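You operate a simulated robot arm through the tools that you are given. There is no shell and no other tool.

You run a simulated robot arm. Do the job below in one go: nothing can be reset, and whatever is moved stays where it is left.

TASK
Glue the brown felt seal on the scraper bar and clamp it till the glue sets.
Fine: bottle back in its stand, clamp open again; leave the other seal. Set down upright: black glue bottle.

Only the result counts: the job must be done as asked and must still hold three seconds after the hand-in. Knocking over, shifting, dropping, spilling or breaking anything else fails it. A push-on lid holds only when it is set on centred and level and pressed home; a screw cap is set on level and turned clockwise until tight.

THE ROBOT
A 7-joint arm with a two-finger parallel gripper, fixed in place. Base frame: the origin is at the foot of the arm, x ahead of it, y to its left, z up; the work surface is at about z = 85. Units: cm, rad, N and s.
With the tool pointing down near the work surface it reaches from about 24 to 68 cm from the base axis. Its first joint turns from -1.152 to 1.152 rad. Payload 2.4 kg.
Tool frame: the origin (TCP) lies between the finger pads and is the grasp point; the fingertips stand 3 cm ahead of it; z points along the fingers, y is the line along which they close. The gripper opens to 9.4 cm. The fingers are 2.8 cm wide and 1 cm thick; the gripper's body (5 by 9.6 cm) begins 5.5 cm behind the TCP.
Orientation is that of the tool frame in the base frame, as a unit quaternion [w, x, y, z]. With the fingers straight down and closing along the base's y, the tool's x points along the base's -x, its y along +y and its z along -z.

THE INTERFACE
- The arm moves only by the tool move_arm. Its argument "moves" is a list of rows, each a list of 6 numbers: the shift along the tool's x, y, z in m, then the turn, a rotation vector about the tool's x, y, z in rad. In form: [[dx, dy, dz, ax, ay, az], ...]. A call has 1 to 20 rows; each row is the pose to reach, as a shift and turn from the pose commanded when the call began, along the tool's axes at that moment. "gripper" is the closure in counts, from 0 (fully open) to 255 (shut), set as the call begins (left out, the last holds). Each row takes 0.2 s and may step no farther than 5 cm and 0.15 rad from the row before; otherwise, or with a gripper value out of range, the whole call is refused. Where a pose cannot be reached the arm comes as near as it can. A force on the tool above 40 N (or 10 N above the force at the start of the call, whichever is more), or a blocked arm, ends the call early, and 0.2 s more pass. The fingers move at their own pace (about 15.3 cm/s each) and stop on an object; they squeeze with about 30 N. The grip force told is the motor's: it shows also when the fingers shut on nothing. Time passes only in rows, and 0.2 s behind the last, so rows that repeat a pose let the fingers close. The reply holds the time, the measured pose of the TCP, the force on the tool along the base axes, the opening and the grip force, in the units named above and with some noise, with the torque about the TCP (base axes, N m) and any sound that the robot's microphone picked up, and new pictures: "views" is both (left out), scene, wrist or none.
- Cameras (640 x 400 px; columns grow to the right, rows downward): "scene" is fixed at [4.52, 47.47, 144.46]; the picture's right is [-0.71, -0.71, 0.00], its down [-0.44, 0.44, -0.78] and it looks along [0.55, -0.55, -0.62] (base axes); focal length 338 px, centre (320, 200). "wrist" rides on the gripper at [7.6, 1.4, -10.2] in the tool frame; the picture's right is [-0.18, 0.98, 0.00], its down [-0.75, -0.14, -0.64] and it looks along [-0.63, -0.12, 0.77] (tool axes); focal length 243 px, centre (320, 200). There is no depth. A picture from a camera that has moved, and an enlarged one, comes with that camera's place and axes in the base frame and with its lens. The place of the scene camera against the robot may be out by one fixed shift of up to 1.2 cm in any direction.
- zoom(camera, box): a new picture of the part [left, top, right, bottom] of that camera's present view, enlarged. It takes no simulated time.
- close_job(): hands the job in; it is judged then, once.

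Places have to be worked out from the pictures, the camera data and where the tool is seen. Open the gripper and draw the arm clear of the work before you hand the job in, unless the task says otherwise.

The tools are called after "Emit:" as a command line: name --pt "numbers of a row" for each row, then --argument value for the rest, lists and objects as JSON in quotes. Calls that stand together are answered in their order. move_arm: Moves the arm, as the interface text tells. Its arguments: {"type":"object","properties":{"moves":{"type":"array","items":{"type":"array","items":{"type":"number"}}},"gripper":{"type":"number"},"views":{"type":"string","enum":["both","scene","wrist","none"]}},"required":["moves"]} The other tools are called the same way: zoom (camera, box) takes an enlarged picture of a part of a camera's view; close_job () hands the job in.

At the start:

```text
time: 0.0
tcp_pos: [29.84, 14.03, 115.52]
orientation: [0.0, 0.0, 1.0, 0.0]
wrist_force: [-0.5, -0.7, 0.5]
torque: [0.0, 0.01, 0.01]
width: 9.42
gripper_force: 0.1
```

scene: 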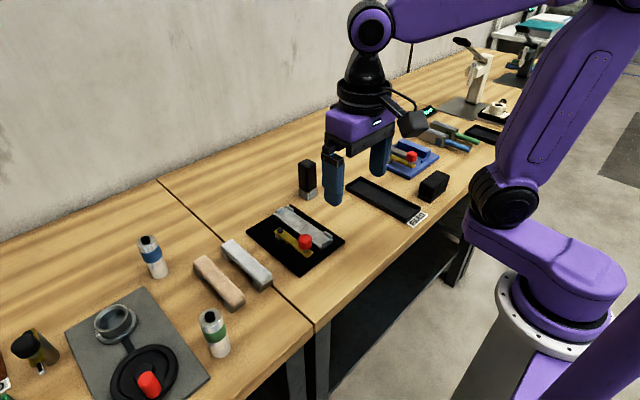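
wrist: 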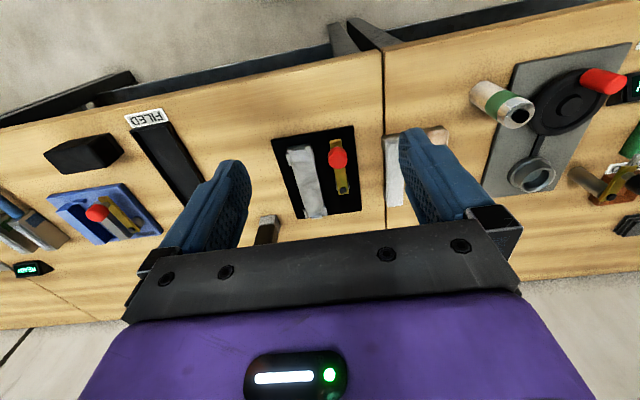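

I'll start by looking closely at the scene to identify the objects before moving anything.

Emit:
zoom --camera "scene" --box '[0, 220, 320, 400]'

Emit:
zoom --camera "scene" --box '[220, 140, 380, 290]'

Emit:
zoom --camera "scene" --box '[340, 80, 560, 230]'

Emit:
zoom --camera "wrist" --box '[0, 60, 260, 340]'

Emit:
zoom --camera "wrist" --box '[380, 40, 640, 260]'

Emit:
zoom --camera "wrist" --box '[240, 100, 420, 260]'

```text
2.00 times, centred on (160, 310) of scene
camera zoom: at [4.52, 47.47, 144.46], right [-0.71, -0.71, 0.0], down [-0.44, 0.44, -0.78], along [0.55, -0.55, -0.62], focal length 676 px, centre (640, -20)
```

zoom: 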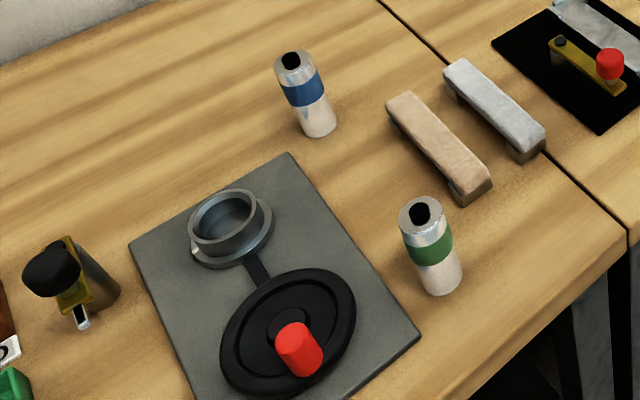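

```text
2.67 times, centred on (300, 215) of scene
camera zoom: at [4.52, 47.47, 144.46], right [-0.71, -0.71, 0.0], down [-0.44, 0.44, -0.78], along [0.55, -0.55, -0.62], focal length 901 px, centre (373, 160)
```

zoom: 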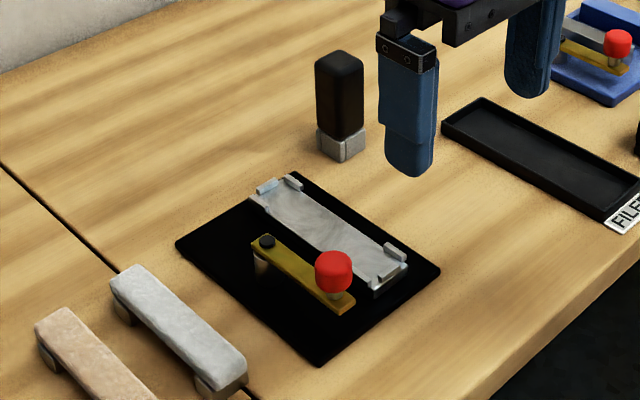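

```text
2.67 times, centred on (450, 155) of scene
camera zoom: at [4.52, 47.47, 144.46], right [-0.71, -0.71, 0.0], down [-0.44, 0.44, -0.78], along [0.55, -0.55, -0.62], focal length 901 px, centre (-27, 320)
```

zoom: 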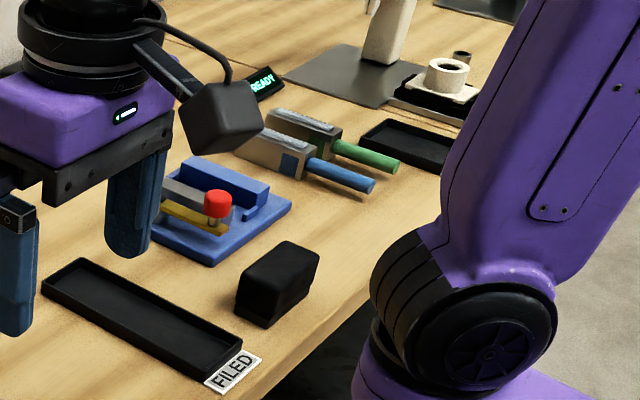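

```text
1.43 times, centred on (130, 200) of wrist
camera zoom: at [22.31, 15.39, 125.76], right [0.18, 0.98, 0.0], down [0.75, -0.14, 0.64], along [0.63, -0.12, -0.77], focal length 347 px, centre (591, 200)
```

zoom: 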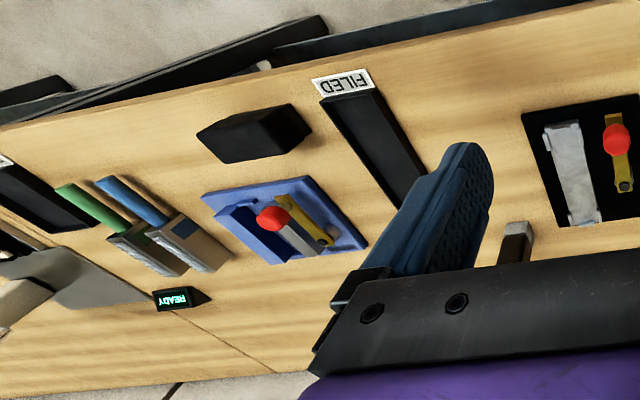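

```text
1.82 times, centred on (510, 150) of wrist
camera zoom: at [22.31, 15.39, 125.76], right [0.18, 0.98, 0.0], down [0.75, -0.14, 0.64], along [0.63, -0.12, -0.77], focal length 441 px, centre (-26, 291)
```

zoom: 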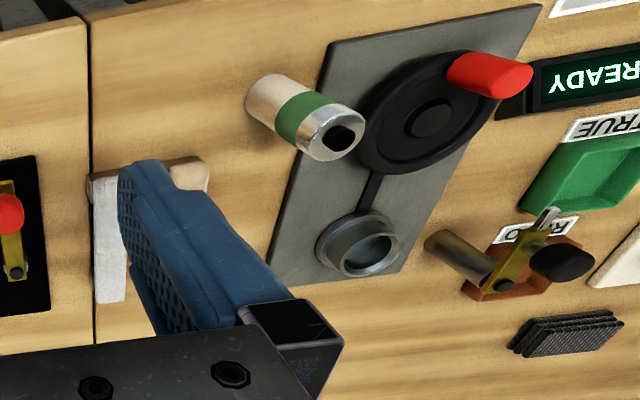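

```text
2.50 times, centred on (330, 180) of wrist
camera zoom: at [22.31, 15.39, 125.76], right [0.18, 0.98, 0.0], down [0.75, -0.14, 0.64], along [0.63, -0.12, -0.77], focal length 606 px, centre (295, 250)
```

zoom: 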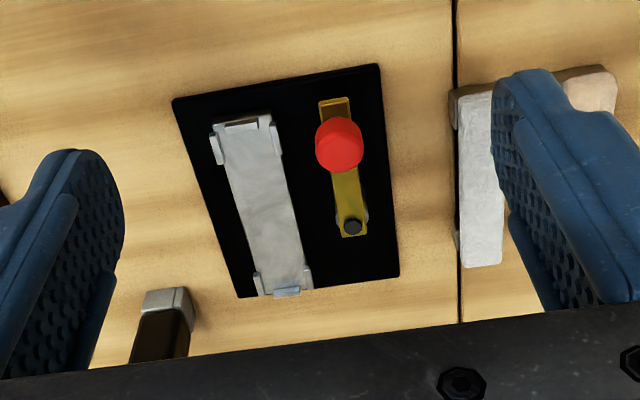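

The bench shows: a black jig with a silver scraper bar (around x 49, y 7.5), a yellow lever with a red knob beside it (y≈12.5), a black bottle in a silver base (around x 60, y -4), and white and brown seals (y≈24 and 31). I'll go high and look at the bottle first.

Emit:
move_arm --pt "-0.03 -0.0267 0.0133 0 0 0" --pt "-0.06 -0.0533 0.0267 0 0 0" --pt "-0.09 -0.08 0.04 0 0 0" --pt "-0.12 -0.1067 0.0533 0 0 0" --pt "-0.15 -0.1333 0.0667 0 0 0" --pt "-0.18 -0.16 0.08 0 0 0" --pt "-0.18 -0.16 0.08 0 0 0" --gripper 0

```text
time: 1.6
tcp_pos: [48.02, -2.1, 107.43]
orientation: [0.001, 0.0, 1.0, 0.0]
wrist_force: [-0.6, 0.3, 0.3]
torque: [0.01, 0.0, 0.02]
width: 9.39
gripper_force: 0.0
camera wrist: at [40.48, -0.65, 117.6], right [0.18, 0.98, 0.0], down [0.75, -0.14, 0.64], along [0.63, -0.12, -0.77], focal length 243 px, centre (320, 200)
```

scene: 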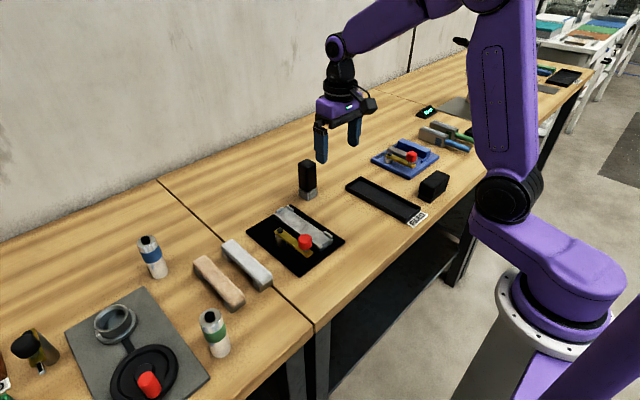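
wrist: 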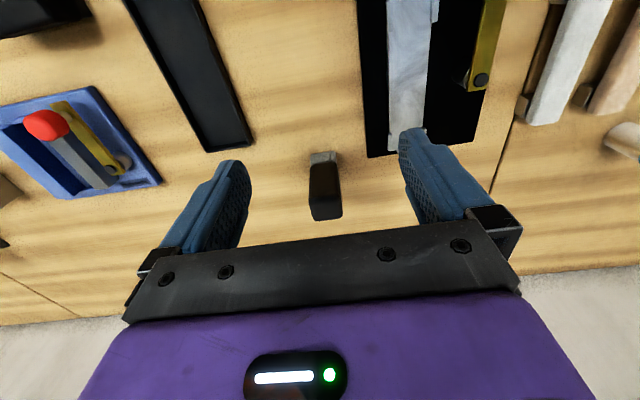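

Emit:
zoom --camera "wrist" --box '[270, 130, 390, 230]'

Emit:
zoom --camera "wrist" --box '[350, 0, 640, 170]'

Emit:
zoom --camera "scene" --box '[260, 140, 360, 220]'

Emit:
zoom --camera "wrist" --box '[0, 60, 200, 240]'

```text
4.00 times, centred on (330, 180) of wrist
camera zoom: at [40.48, -0.65, 117.6], right [0.18, 0.98, 0.0], down [0.75, -0.14, 0.64], along [0.63, -0.12, -0.77], focal length 970 px, centre (280, 280)
```

zoom: 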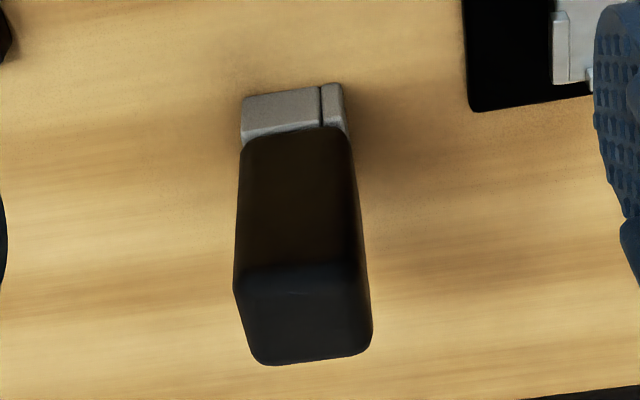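

```text
2.21 times, centred on (495, 85) of wrist
camera zoom: at [40.48, -0.65, 117.6], right [0.18, 0.98, 0.0], down [0.75, -0.14, 0.64], along [0.63, -0.12, -0.77], focal length 535 px, centre (-66, 454)
```

zoom: 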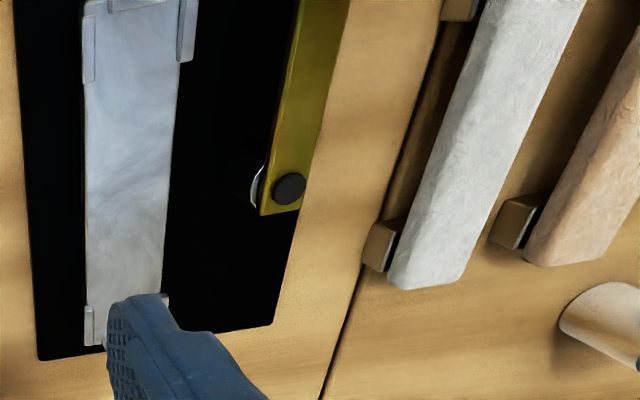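

```text
5.00 times, centred on (310, 180) of scene
camera zoom: at [4.53, 47.47, 144.46], right [-0.71, -0.71, 0.0], down [-0.44, 0.44, -0.78], along [0.55, -0.55, -0.62], focal length 1689 px, centre (370, 300)
```

zoom: 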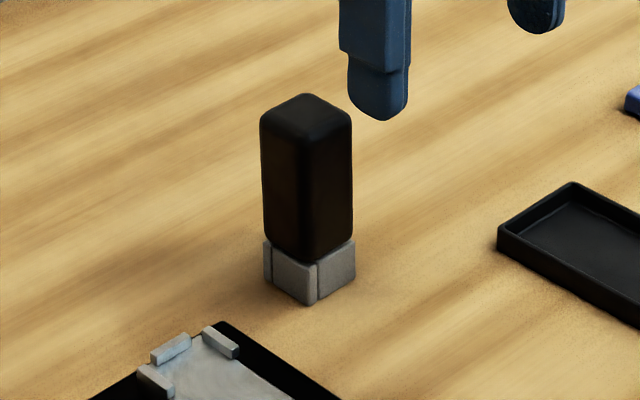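

```text
2.22 times, centred on (100, 150) of wrist
camera zoom: at [40.48, -0.65, 117.6], right [0.18, 0.98, 0.0], down [0.75, -0.14, 0.64], along [0.63, -0.12, -0.77], focal length 539 px, centre (809, 311)
```

zoom: 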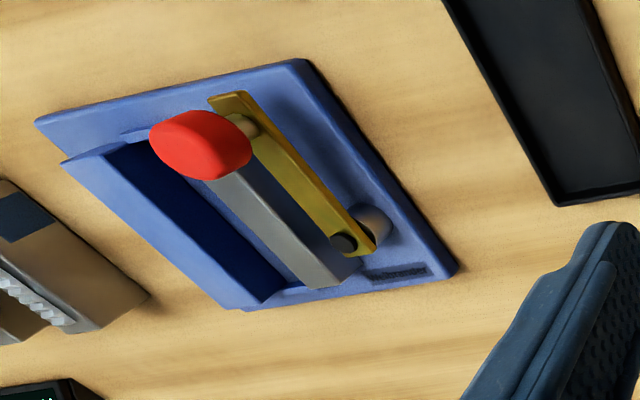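

The bottle sits nose-down in a square silver stand. Now I'll get a closer look at the jig and its lever.

Emit:
move_arm --pt "0.025 0.03 0.0 0 0 0" --pt "0.05 0.06 0.01 0 0 0" --pt "0.075 0.09 0.025 0 0 0" --pt "0.1 0.121 0.04 0 0 0" --pt "0.1 0.121 0.044 0 0 0"

```text
time: 2.8
tcp_pos: [37.64, 10.15, 103.11]
orientation: [0.0, 0.0, 1.0, 0.0]
wrist_force: [-0.1, -0.1, 1.0]
torque: [0.0, 0.03, 0.01]
width: 9.4
gripper_force: 0.0
camera wrist: at [30.14, 11.53, 113.37], right [0.18, 0.98, 0.0], down [0.75, -0.14, 0.64], along [0.63, -0.12, -0.77], focal length 243 px, centre (320, 200)
```

scene: 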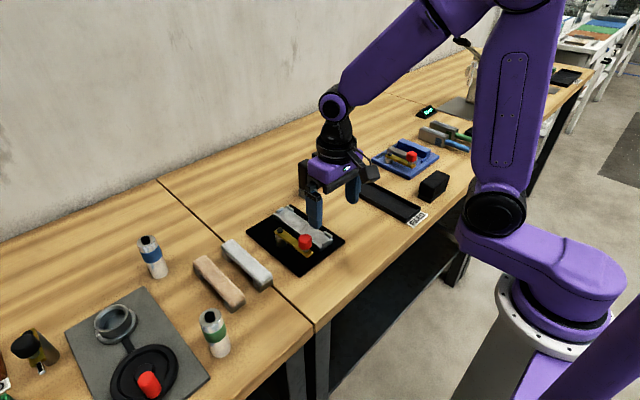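
wrist: 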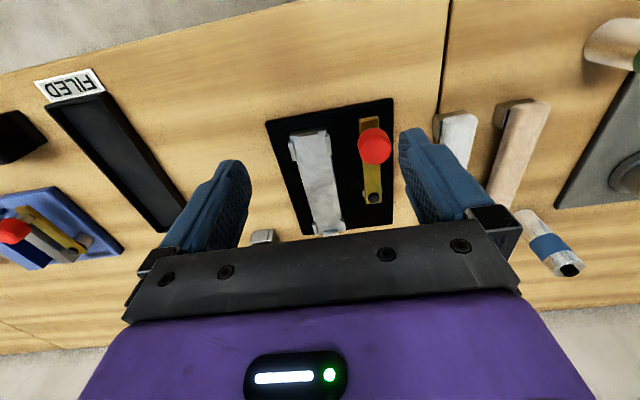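

Emit:
zoom --camera "wrist" --box '[250, 90, 410, 250]'

Emit:
zoom --camera "wrist" --box '[410, 60, 610, 290]'

Emit:
zoom --camera "scene" --box '[235, 195, 355, 285]'

Emit:
zoom --camera "scene" --box '[180, 225, 290, 315]'

```text
2.50 times, centred on (330, 170) of wrist
camera zoom: at [30.14, 11.53, 113.37], right [0.18, 0.98, 0.0], down [0.75, -0.14, 0.64], along [0.63, -0.12, -0.77], focal length 606 px, centre (295, 275)
```

zoom: 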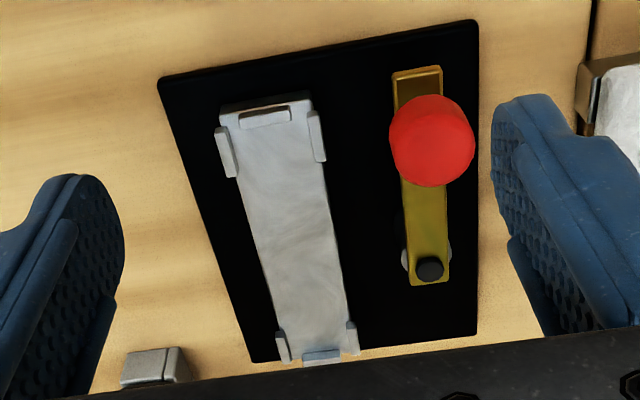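

```text
1.74 times, centred on (510, 175) of wrist
camera zoom: at [30.14, 11.53, 113.37], right [0.18, 0.98, 0.0], down [0.75, -0.14, 0.64], along [0.63, -0.12, -0.77], focal length 422 px, centre (-10, 244)
```

zoom: 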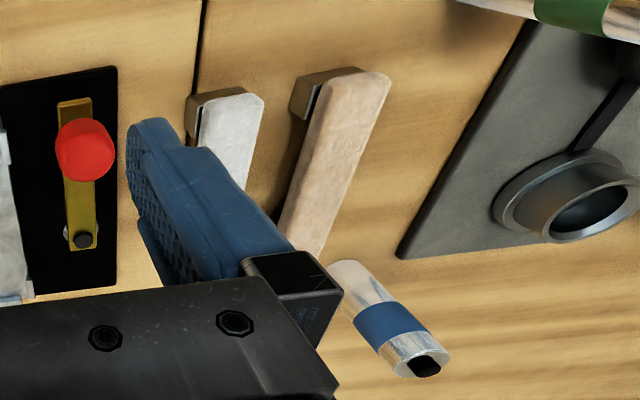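

```text
4.44 times, centred on (295, 240) of scene
camera zoom: at [4.52, 47.47, 144.46], right [-0.71, -0.71, 0.0], down [-0.44, 0.44, -0.78], along [0.55, -0.55, -0.62], focal length 1501 px, centre (431, 22)
```

zoom: 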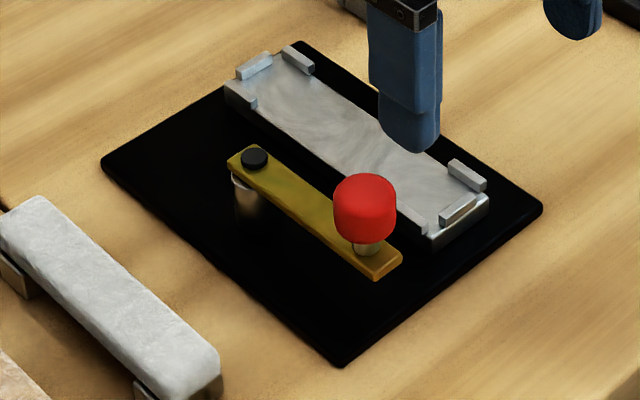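

```text
4.44 times, centred on (235, 270) of scene
camera zoom: at [4.52, 47.47, 144.46], right [-0.71, -0.71, 0.0], down [-0.44, 0.44, -0.78], along [0.55, -0.55, -0.62], focal length 1501 px, centre (698, -111)
```

zoom: 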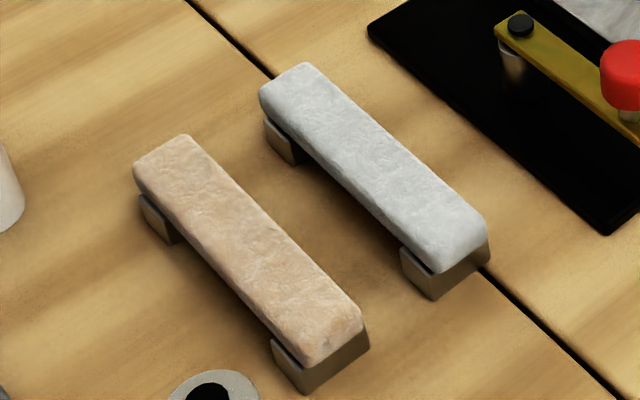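

The lever is on a vertical post with the arm parked parallel to the bar, so it should swing across the bar. Next I'll look closely at the two seals.

Emit:
move_arm --pt "0 0.042 -0.01 0 0 0" --pt "0 0.084 -0.01 0 0 0" --pt "0 0.126 -0.01 0 0 0" --pt "0 0.168 -0.01 0 0 0" --pt "0 0.2 0 0 0 0" --pt "0 0.2 0 0 0 0"

```text
time: 4.2
tcp_pos: [37.81, 29.99, 103.25]
orientation: [0.0, 0.0, 1.0, 0.0]
wrist_force: [0.4, 0.2, 0.2]
torque: [0.0, 0.03, -0.02]
width: 9.4
gripper_force: 0.1
camera wrist: at [30.18, 31.39, 113.49], right [0.18, 0.98, 0.0], down [0.75, -0.14, 0.64], along [0.63, -0.12, -0.77], focal length 243 px, centre (320, 200)
```

scene: 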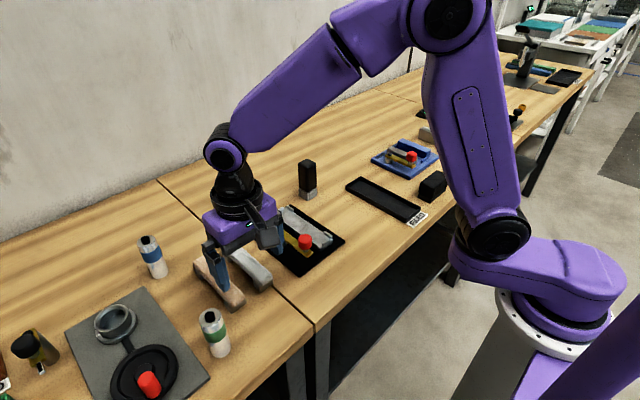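
wrist: 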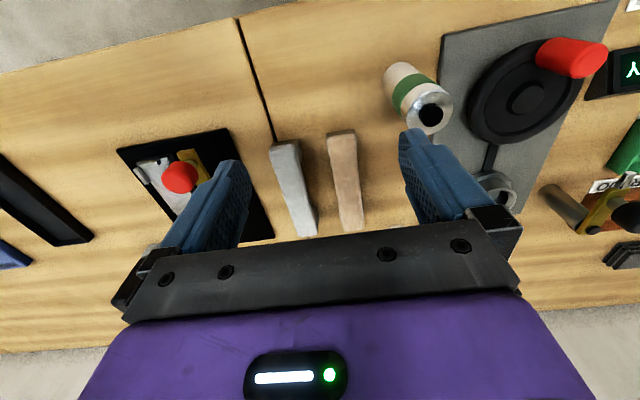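

Emit:
zoom --camera "wrist" --box '[240, 110, 400, 250]'

Emit:
zoom --camera "wrist" --box '[280, 120, 380, 240]'

```text
2.86 times, centred on (320, 180) of wrist
camera zoom: at [30.18, 31.39, 113.49], right [0.18, 0.98, 0.0], down [0.75, -0.14, 0.64], along [0.63, -0.12, -0.77], focal length 693 px, centre (320, 257)
```

zoom: 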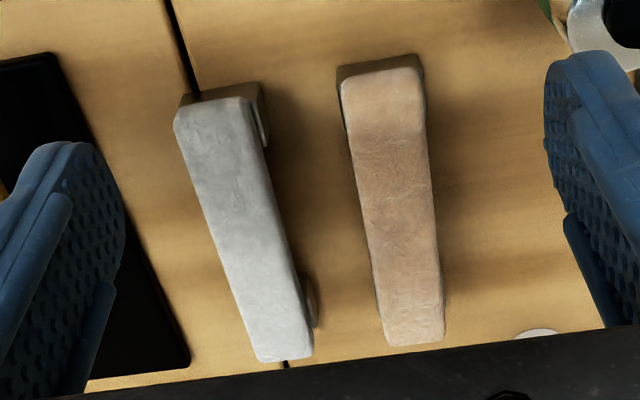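

```text
3.33 times, centred on (330, 180) of wrist
camera zoom: at [30.18, 31.39, 113.49], right [0.18, 0.98, 0.0], down [0.75, -0.14, 0.64], along [0.63, -0.12, -0.77], focal length 809 px, centre (287, 267)
```

zoom: 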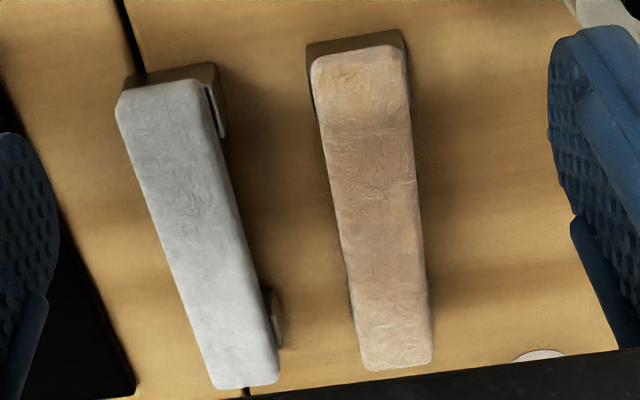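

Seals sit on metal blocks along x: the brown one is centred near (50.4, 31.5), and its top is at z≈87.8. Now I'll go back to the jig for a precise high-zoom measurement of the bar.

Emit:
move_arm --pt "0 -0.04 -0.01 0 0 0" --pt "0 -0.08 -0.01 0 0 0" --pt "0 -0.12 -0.01 0 0 0" --pt "0 -0.16 -0.01 0 0 0" --pt "0 -0.2 0 0 0 0" --pt "0 -0.205 0.02 0 0 0" --pt "0 -0.205 0.02 0 0 0" --views "wrist"

```text
time: 5.8
tcp_pos: [38.01, 9.58, 101.26]
orientation: [0.0, 0.0, 1.0, 0.0]
wrist_force: [0.0, 0.5, -0.5]
torque: [0.01, 0.01, 0.01]
width: 9.41
gripper_force: 0.1
camera wrist: at [30.45, 11.01, 111.45], right [0.18, 0.98, 0.0], down [0.75, -0.14, 0.64], along [0.63, -0.12, -0.77], focal length 243 px, centre (320, 200)
```

wrist: 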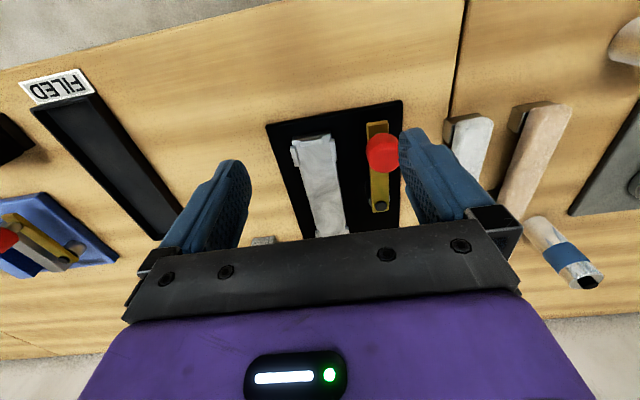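

Emit:
zoom --camera "wrist" --box '[270, 125, 370, 190]'

Emit:
zoom --camera "wrist" --box '[290, 180, 390, 245]'

Emit:
zoom --camera "wrist" --box '[340, 105, 440, 170]'

```text
6.15 times, centred on (320, 158) of wrist
camera zoom: at [30.45, 11.01, 111.45], right [0.18, 0.98, 0.0], down [0.75, -0.14, 0.64], along [0.63, -0.12, -0.77], focal length 1493 px, centre (320, 462)
```

zoom: 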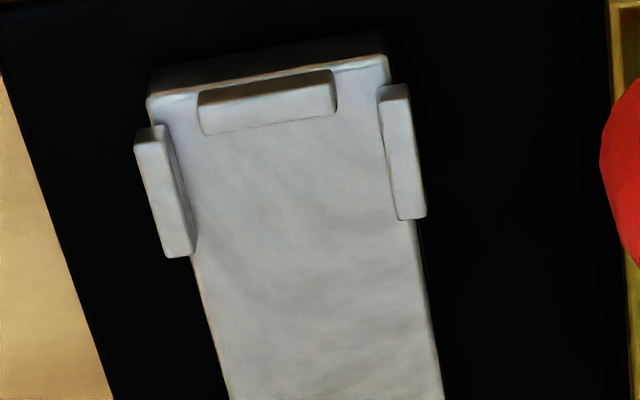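

```text
6.15 times, centred on (340, 212) of wrist
camera zoom: at [30.45, 11.01, 111.45], right [0.18, 0.98, 0.0], down [0.75, -0.14, 0.64], along [0.63, -0.12, -0.77], focal length 1493 px, centre (197, 123)
```

zoom: 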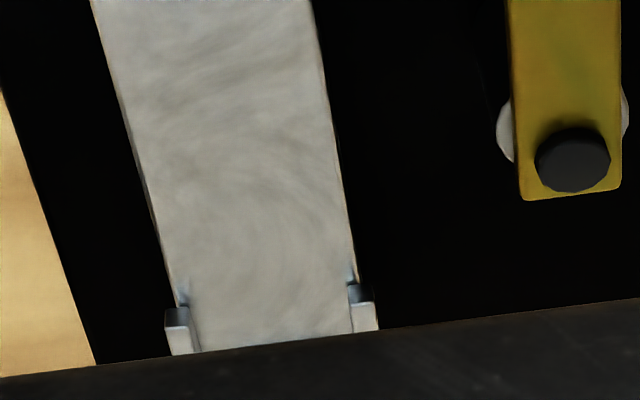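

```text
6.15 times, centred on (390, 138) of wrist
camera zoom: at [30.45, 11.01, 111.45], right [0.18, 0.98, 0.0], down [0.75, -0.14, 0.64], along [0.63, -0.12, -0.77], focal length 1493 px, centre (-111, 585)
```

zoom: 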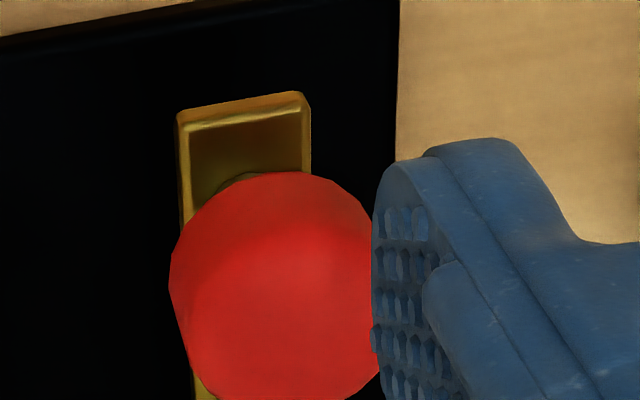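

Emit:
zoom --camera "wrist" --box '[480, 90, 600, 170]'

Emit:
zoom --camera "scene" --box '[260, 210, 350, 270]'

Emit:
zoom --camera "wrist" --box '[420, 0, 640, 130]'

```text
5.00 times, centred on (540, 130) of wrist
camera zoom: at [30.45, 11.01, 111.45], right [0.18, 0.98, 0.0], down [0.75, -0.14, 0.64], along [0.63, -0.12, -0.77], focal length 1213 px, centre (-780, 550)
```

zoom: 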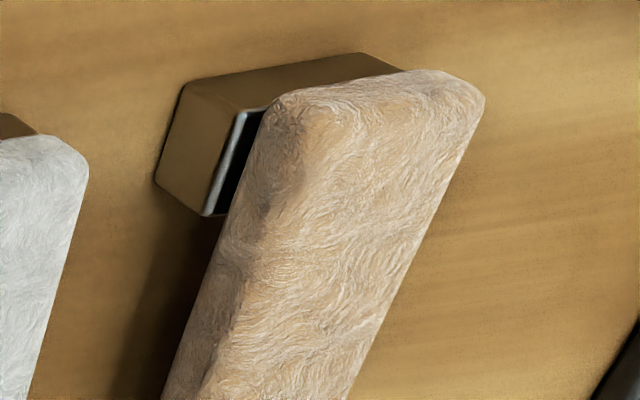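

```text
6.67 times, centred on (305, 240) of scene
camera zoom: at [4.52, 47.47, 144.46], right [-0.71, -0.71, 0.0], down [-0.44, 0.44, -0.78], along [0.55, -0.55, -0.62], focal length 2252 px, centre (420, -67)
```

zoom: 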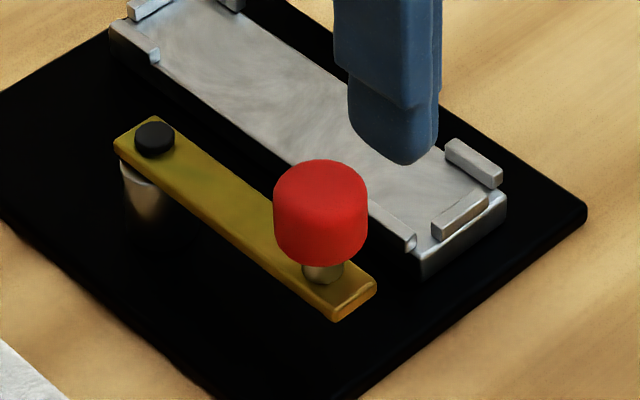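

```text
2.91 times, centred on (530, 65) of wrist
camera zoom: at [30.45, 11.01, 111.45], right [0.18, 0.98, 0.0], down [0.75, -0.14, 0.64], along [0.63, -0.12, -0.77], focal length 706 px, centre (-291, 593)
```

zoom: 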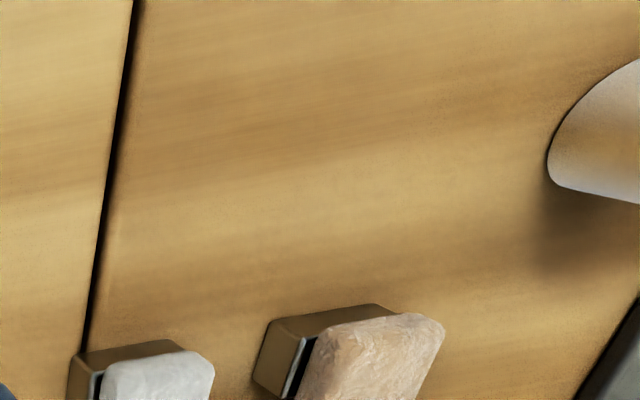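

The bar spans y 5.85–10.1 and is centred near (50.4, 7.95), with low lips at its ends. The lever pivots near (50.5, 14.6). I'll now move above the bottle and check the alignment before descending.

Emit:
move_arm --pt "-0.037 -0.022 -0.01 0 0 0" --pt "-0.074 -0.044 -0.01 0 0 0" --pt "-0.111 -0.066 -0.01 0 0 0" --pt "-0.147 -0.088 -0.01 0 0 0" --pt "-0.184 -0.11 -0.01 0 0 0" --pt "-0.221 -0.132 0 0 0 0" --pt "-0.221 -0.132 0 0 0 0"

```text
time: 7.4
tcp_pos: [60.03, -3.49, 101.45]
orientation: [0.001, 0.0, 1.0, 0.0]
wrist_force: [0.5, -0.7, 0.2]
torque: [-0.03, -0.01, 0.01]
width: 9.41
gripper_force: 0.1
camera wrist: at [52.51, -2.09, 111.67], right [0.18, 0.98, 0.0], down [0.75, -0.14, 0.64], along [0.63, -0.12, -0.77], focal length 243 px, centre (320, 200)
```

scene: 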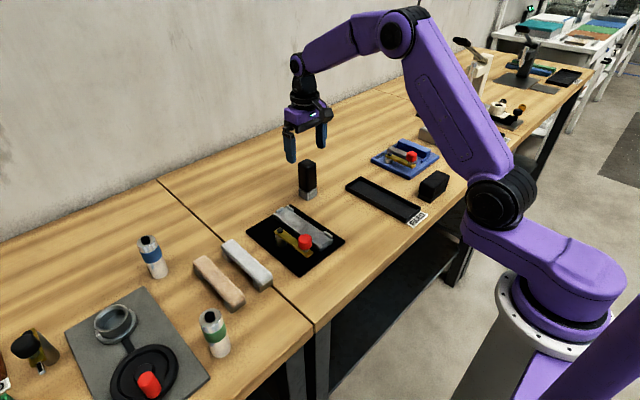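
wrist: 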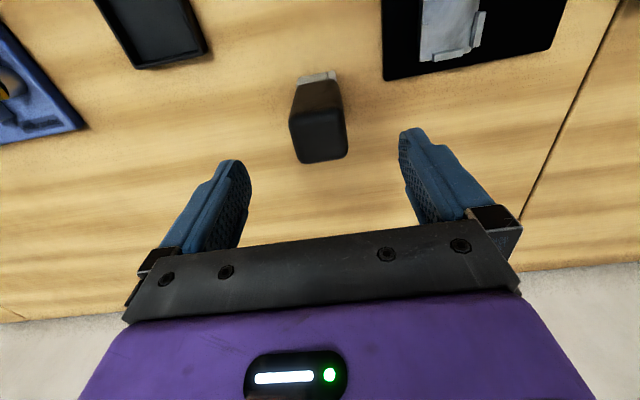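

Emit:
zoom --camera "wrist" --box '[270, 60, 370, 170]'

Emit:
zoom --camera "wrist" --box '[380, 0, 500, 80]'

```text
3.64 times, centred on (320, 115) of wrist
camera zoom: at [52.51, -2.09, 111.67], right [0.18, 0.98, 0.0], down [0.75, -0.14, 0.64], along [0.63, -0.12, -0.77], focal length 882 px, centre (320, 509)
```

zoom: 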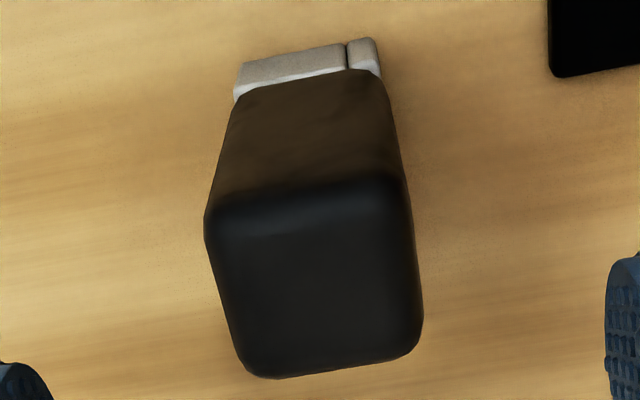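

```text
5.00 times, centred on (440, 40) of wrist
camera zoom: at [52.51, -2.09, 111.67], right [0.18, 0.98, 0.0], down [0.75, -0.14, 0.64], along [0.63, -0.12, -0.77], focal length 1213 px, centre (-280, 1000)
```

zoom: 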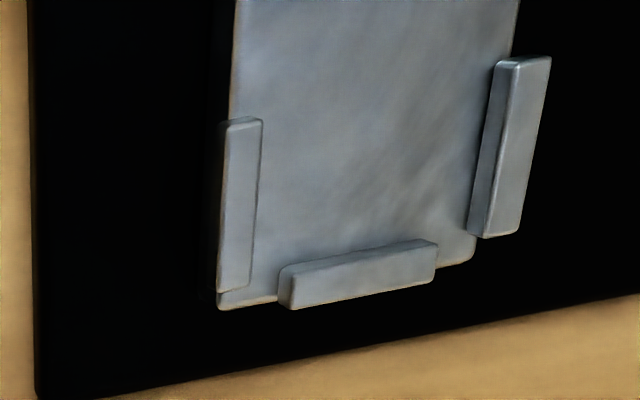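

Bottle centre computes to about (60.15, -3.53), its top is at z≈95.5, and the stand top is at z≈88. The fingers straddle it cleanly, so I'll descend to z≈92.3 and close.

Emit:
move_arm --pt "-0.0015 0.0 0.03 0 0 0" --pt "-0.0015 0.0 0.06 0 0 0" --pt "-0.0015 0.0 0.08 0 0 0" --pt "-0.0015 0.0 0.088 0 0 0" --pt "-0.0015 0.0 0.088 0 0 0"

```text
time: 8.6
tcp_pos: [60.03, -3.46, 92.49]
orientation: [0.0, 0.001, 1.0, 0.0]
wrist_force: [0.4, -0.3, 0.7]
torque: [-0.01, 0.02, -0.02]
width: 9.42
gripper_force: 0.0
camera wrist: at [52.51, -2.07, 102.56], right [0.18, 0.98, 0.0], down [0.75, -0.14, 0.64], along [0.63, -0.12, -0.77], focal length 243 px, centre (320, 200)
```

scene: 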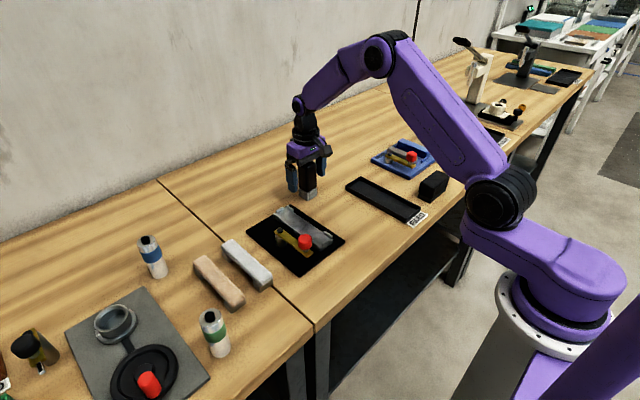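
wrist: 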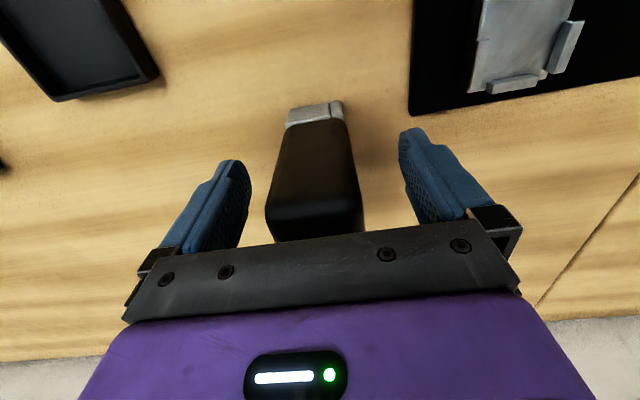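

The bottle is centred between the fingers, so I'll close on it.

Emit:
move_arm --pt "0 0 0 0 0 0" --pt "0 0 0 0 0 0" --pt "0 0 0 0 0 0" --pt "0 0 0 0 0 0" --gripper 255

```text
time: 9.6
tcp_pos: [60.13, -3.41, 92.33]
orientation: [0.001, 0.0, 1.0, 0.0]
wrist_force: [0.5, -0.1, 0.6]
torque: [-0.01, -0.01, -0.02]
width: 4.38
gripper_force: 29.6
camera wrist: at [52.51, -2.07, 102.58], right [0.18, 0.98, 0.0], down [0.75, -0.14, 0.64], along [0.63, -0.12, -0.77], focal length 243 px, centre (320, 200)
```

scene: 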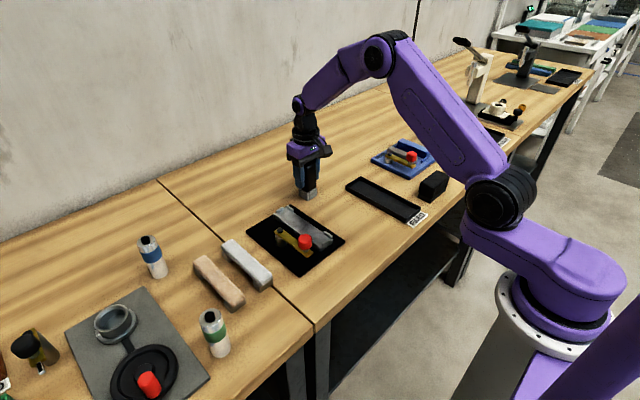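
wrist: 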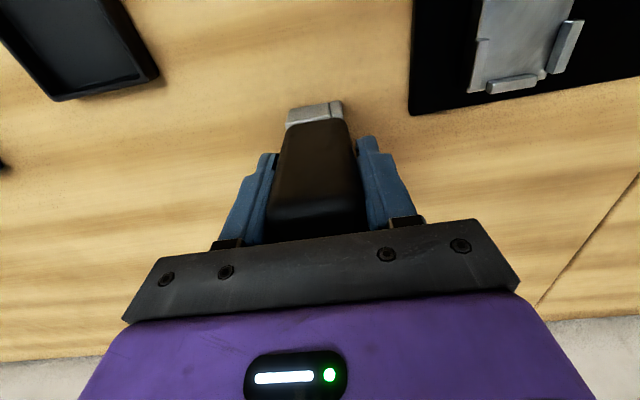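

Gripped at 4.38 cm with about 30 N. I'll lift straight up out of the stand and look at the nozzle.

Emit:
move_arm --pt "0 0 -0.01 0 0 0" --pt "0 0 -0.03 0 0 0" --pt "0 0 -0.06 0 0 0" --pt "0 0 -0.09 0 0 0" --pt "0 0 -0.09 0 0 0"

```text
time: 10.8
tcp_pos: [60.07, -3.57, 101.33]
orientation: [0.0, 0.0, 1.0, 0.0]
wrist_force: [0.5, -0.1, -0.9]
torque: [-0.05, -0.01, -0.02]
width: 4.39
gripper_force: 29.8
camera wrist: at [52.55, -2.19, 111.56], right [0.18, 0.98, 0.0], down [0.75, -0.14, 0.64], along [0.63, -0.12, -0.77], focal length 243 px, centre (320, 200)
```

scene: 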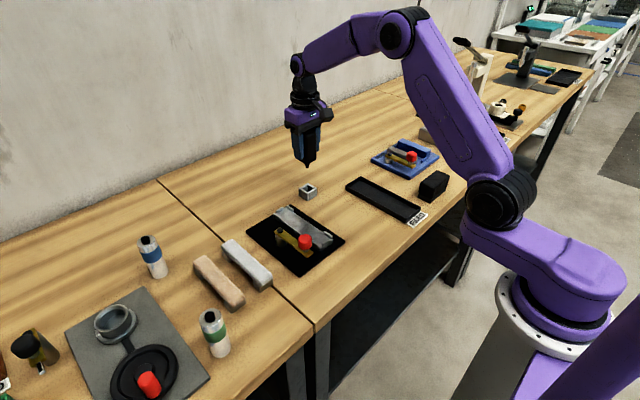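
wrist: 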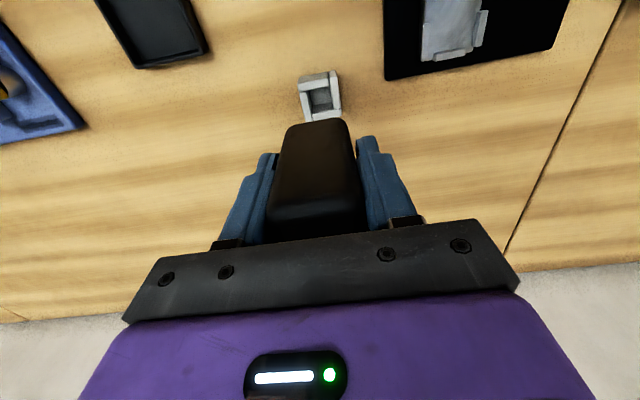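

Emit:
zoom --camera "scene" --box '[260, 90, 360, 210]'

Emit:
zoom --camera "wrist" --box '[260, 50, 380, 140]'

Emit:
zoom --camera "scene" --box '[285, 140, 335, 205]'

```text
3.33 times, centred on (310, 150) of scene
camera zoom: at [4.53, 47.47, 144.46], right [-0.71, -0.71, 0.0], down [-0.44, 0.44, -0.78], along [0.55, -0.55, -0.62], focal length 1126 px, centre (353, 367)
```

zoom: 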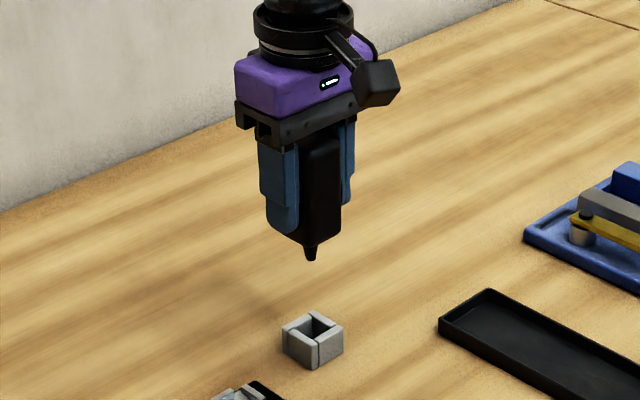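

```text
4.44 times, centred on (320, 95) of wrist
camera zoom: at [52.55, -2.19, 111.56], right [0.18, 0.98, 0.0], down [0.75, -0.14, 0.64], along [0.63, -0.12, -0.77], focal length 1078 px, centre (320, 667)
```

zoom: 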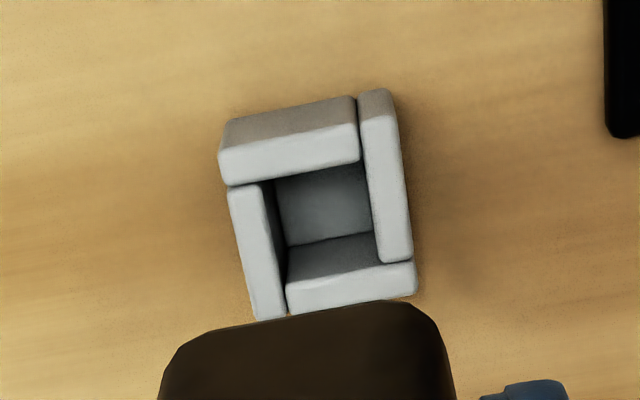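

```text
6.15 times, centred on (310, 172) of scene
camera zoom: at [4.53, 47.47, 144.46], right [-0.71, -0.71, 0.0], down [-0.44, 0.44, -0.78], along [0.55, -0.55, -0.62], focal length 2079 px, centre (382, 369)
```

zoom: 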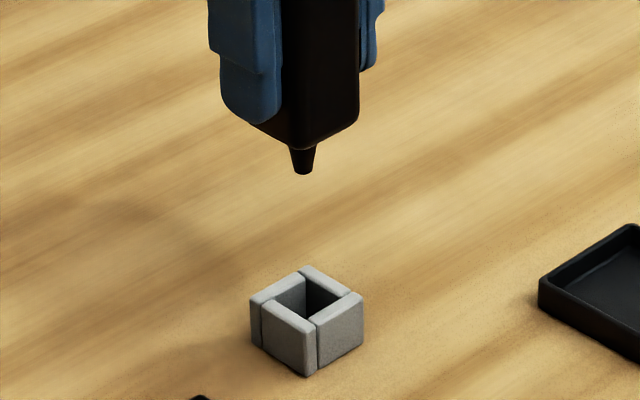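

The nozzle is exposed below the body, roughly 6.9 cm below the TCP, and the empty stand is undisturbed. I'll carry the bottle over the far end of the bar, keeping the tip about 4 cm above it.

Emit:
move_arm --pt "0.01 0.035 0 0 0 0" --pt "0.02 0.07 0 0 0 0" --pt "0.03 0.1 0 0 0 0" --pt "0.038 0.115 0.01 0 0 0" --pt "0.038 0.115 0.033 0 0 0" --pt "0.038 0.115 0.033 0 0 0"

```text
time: 12.2
tcp_pos: [56.18, 7.97, 97.83]
orientation: [0.0, 0.0, 1.0, 0.0]
wrist_force: [-0.8, -1.0, -0.9]
torque: [0.01, 0.01, -0.03]
width: 4.38
gripper_force: 30.8
camera wrist: at [48.69, 9.43, 108.13], right [0.18, 0.98, 0.0], down [0.75, -0.14, 0.64], along [0.63, -0.12, -0.77], focal length 243 px, centre (320, 200)
```

scene: 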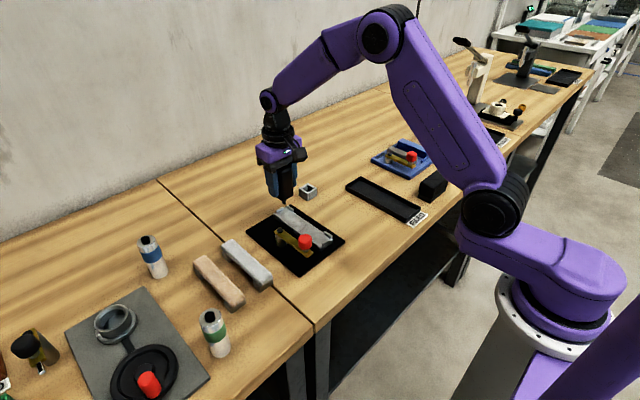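
wrist: 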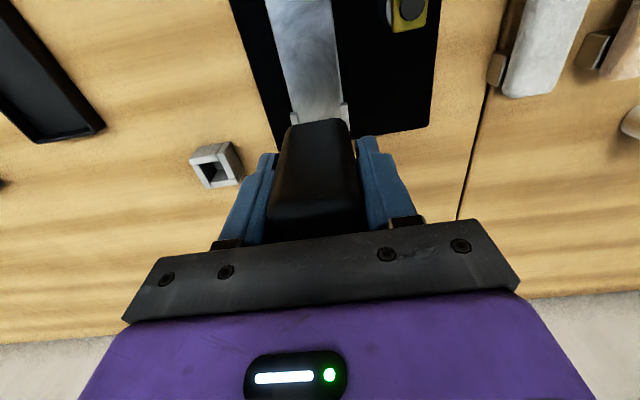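

Emit:
zoom --camera "scene" --box '[250, 165, 340, 245]'

Emit:
zoom --camera "wrist" --box '[250, 0, 450, 140]'

```text
5.00 times, centred on (295, 205) of scene
camera zoom: at [4.53, 47.47, 144.46], right [-0.71, -0.71, 0.0], down [-0.44, 0.44, -0.78], along [0.55, -0.55, -0.62], focal length 1689 px, centre (445, 175)
```

zoom: 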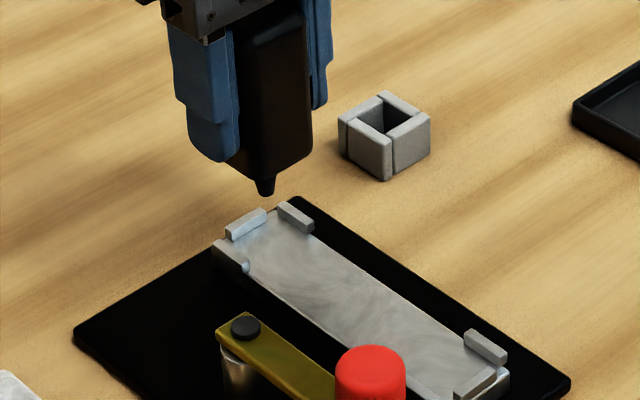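

```text
2.86 times, centred on (350, 70) of wrist
camera zoom: at [48.69, 9.43, 108.13], right [0.18, 0.98, 0.0], down [0.75, -0.14, 0.64], along [0.63, -0.12, -0.77], focal length 693 px, centre (234, 571)
```

zoom: 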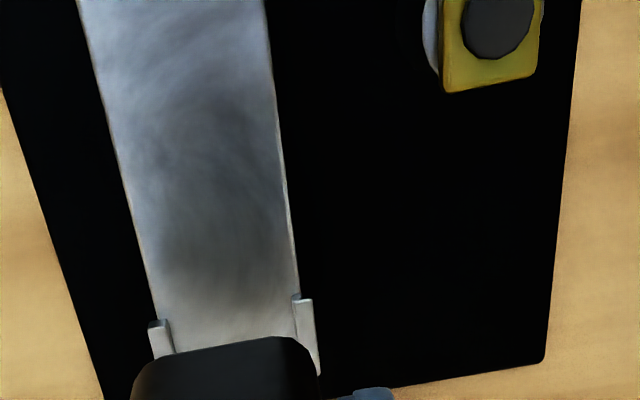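

The tip is at z≈91 over the bar's far end. I'll lower it to about 1 cm above the bar and re-check.

Emit:
move_arm --pt "0.0 0.0 0.015 0 0 0" --pt "0.0 0.0 0.029 0 0 0" --pt "0.0 0.0 0.029 0 0 0"

Emit:
zoom --camera "scene" --box '[250, 170, 330, 240]'

```text
time: 13.0
tcp_pos: [56.42, 8.02, 95.1]
orientation: [-0.001, 0.0, 1.0, -0.001]
wrist_force: [0.6, -0.3, -2.2]
torque: [0.0, -0.03, -0.01]
width: 4.38
gripper_force: 29.4
camera wrist: at [48.83, 9.43, 105.29], right [0.18, 0.98, 0.0], down [0.75, -0.14, 0.64], along [0.63, -0.12, -0.77], focal length 243 px, centre (320, 200)
```

scene: 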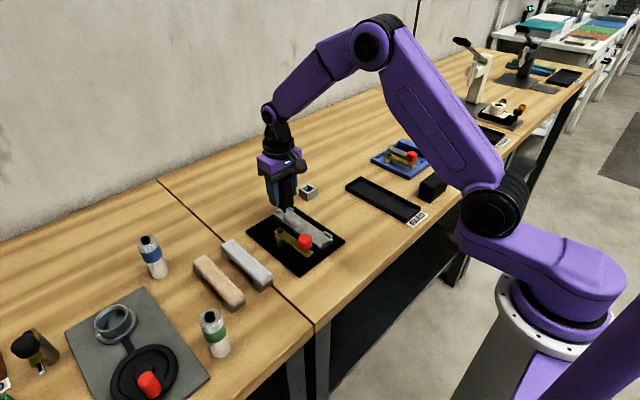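
wrist: 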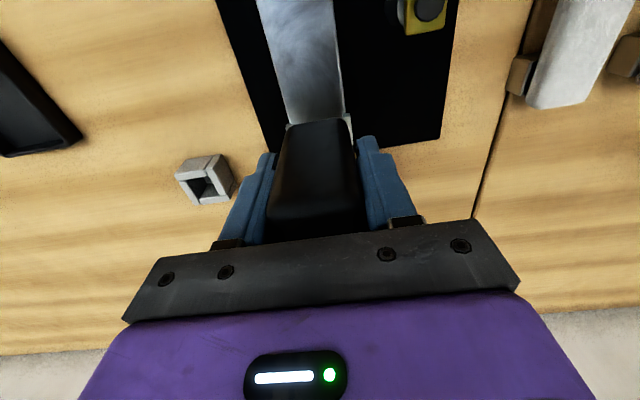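

```text
5.71 times, centred on (290, 205) of scene
camera zoom: at [4.53, 47.47, 144.46], right [-0.71, -0.71, 0.0], down [-0.44, 0.44, -0.78], along [0.55, -0.55, -0.62], focal length 1930 px, centre (491, 171)
```

zoom: 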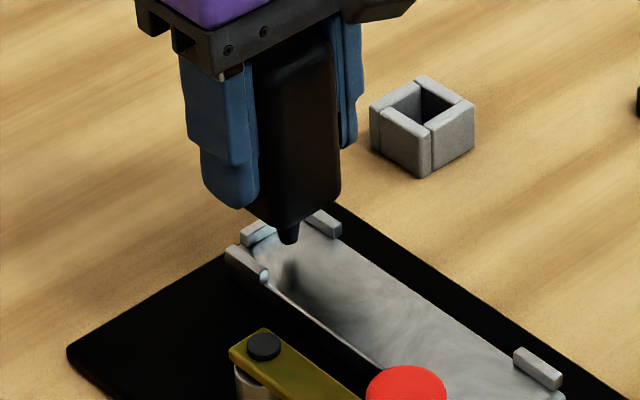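

Emit:
move_arm --pt "0.0 0.0 0.004 0 0 0" --pt "0.0 0.0 0.008 0 0 0" --pt "0.0 0.0 0.008 0 0 0" --views "scene"

Emit:
zoom --camera "scene" --box '[250, 170, 330, 240]'

```text
time: 13.8
tcp_pos: [56.3, 7.89, 94.28]
orientation: [0.0, 0.0, 1.0, -0.001]
wrist_force: [-0.4, 0.2, -0.3]
torque: [-0.02, -0.03, -0.01]
width: 4.39
gripper_force: 29.8
```

scene: 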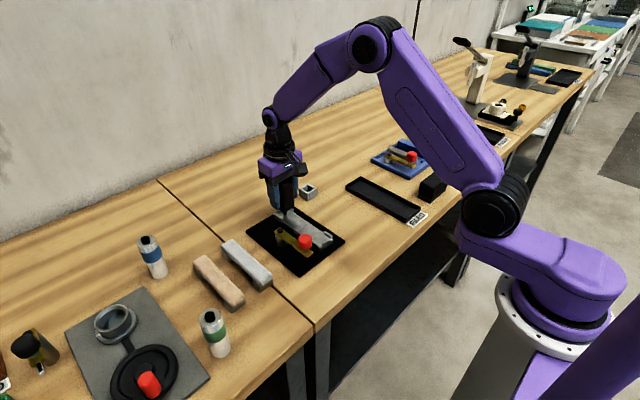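

```text
5.71 times, centred on (290, 205) of scene
camera zoom: at [4.53, 47.47, 144.46], right [-0.71, -0.71, 0.0], down [-0.44, 0.44, -0.78], along [0.55, -0.55, -0.62], focal length 1930 px, centre (491, 171)
```

zoom: 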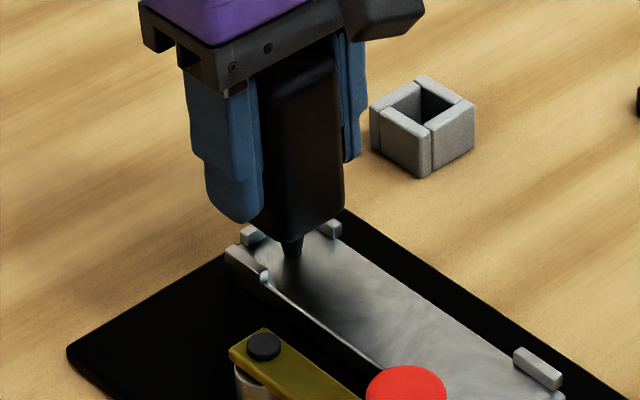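

The tip is a few mm above the bar. I'll make a short sweep toward the near end to see whether glue is being laid.

Emit:
move_arm --pt "0.005 0.0 0.001 0 0 0" --pt "0.012 0.0 0.001 0 0 0" --pt "0.02 0.0 0.001 0 0 0" --pt "0.03 0.0 0.001 0 0 0" --views "scene"

Emit:
zoom --camera "scene" --box '[250, 170, 330, 240]'

```text
time: 14.8
tcp_pos: [53.42, 8.01, 94.2]
orientation: [0.001, 0.0, 1.0, 0.0]
wrist_force: [1.1, -0.9, 1.7]
torque: [-0.04, -0.11, 0.01]
width: 4.4
gripper_force: 29.8
```

scene: 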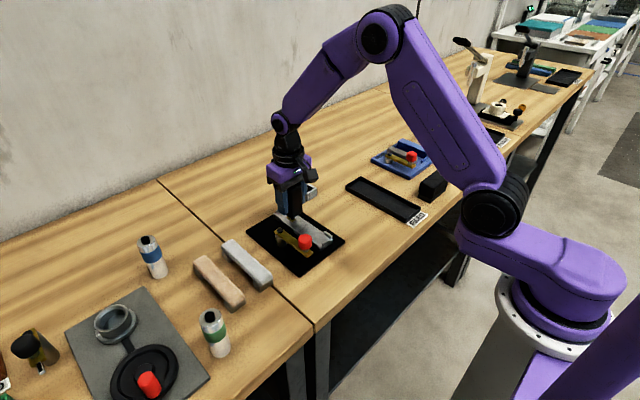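

```text
5.71 times, centred on (290, 205) of scene
camera zoom: at [4.52, 47.47, 144.46], right [-0.71, -0.71, 0.0], down [-0.44, 0.44, -0.78], along [0.55, -0.55, -0.62], focal length 1930 px, centre (491, 171)
```

zoom: 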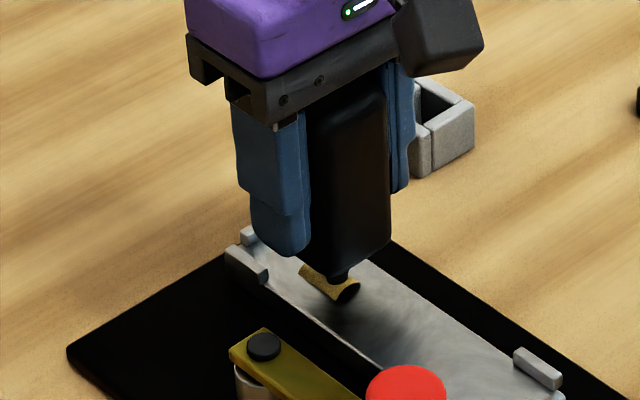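

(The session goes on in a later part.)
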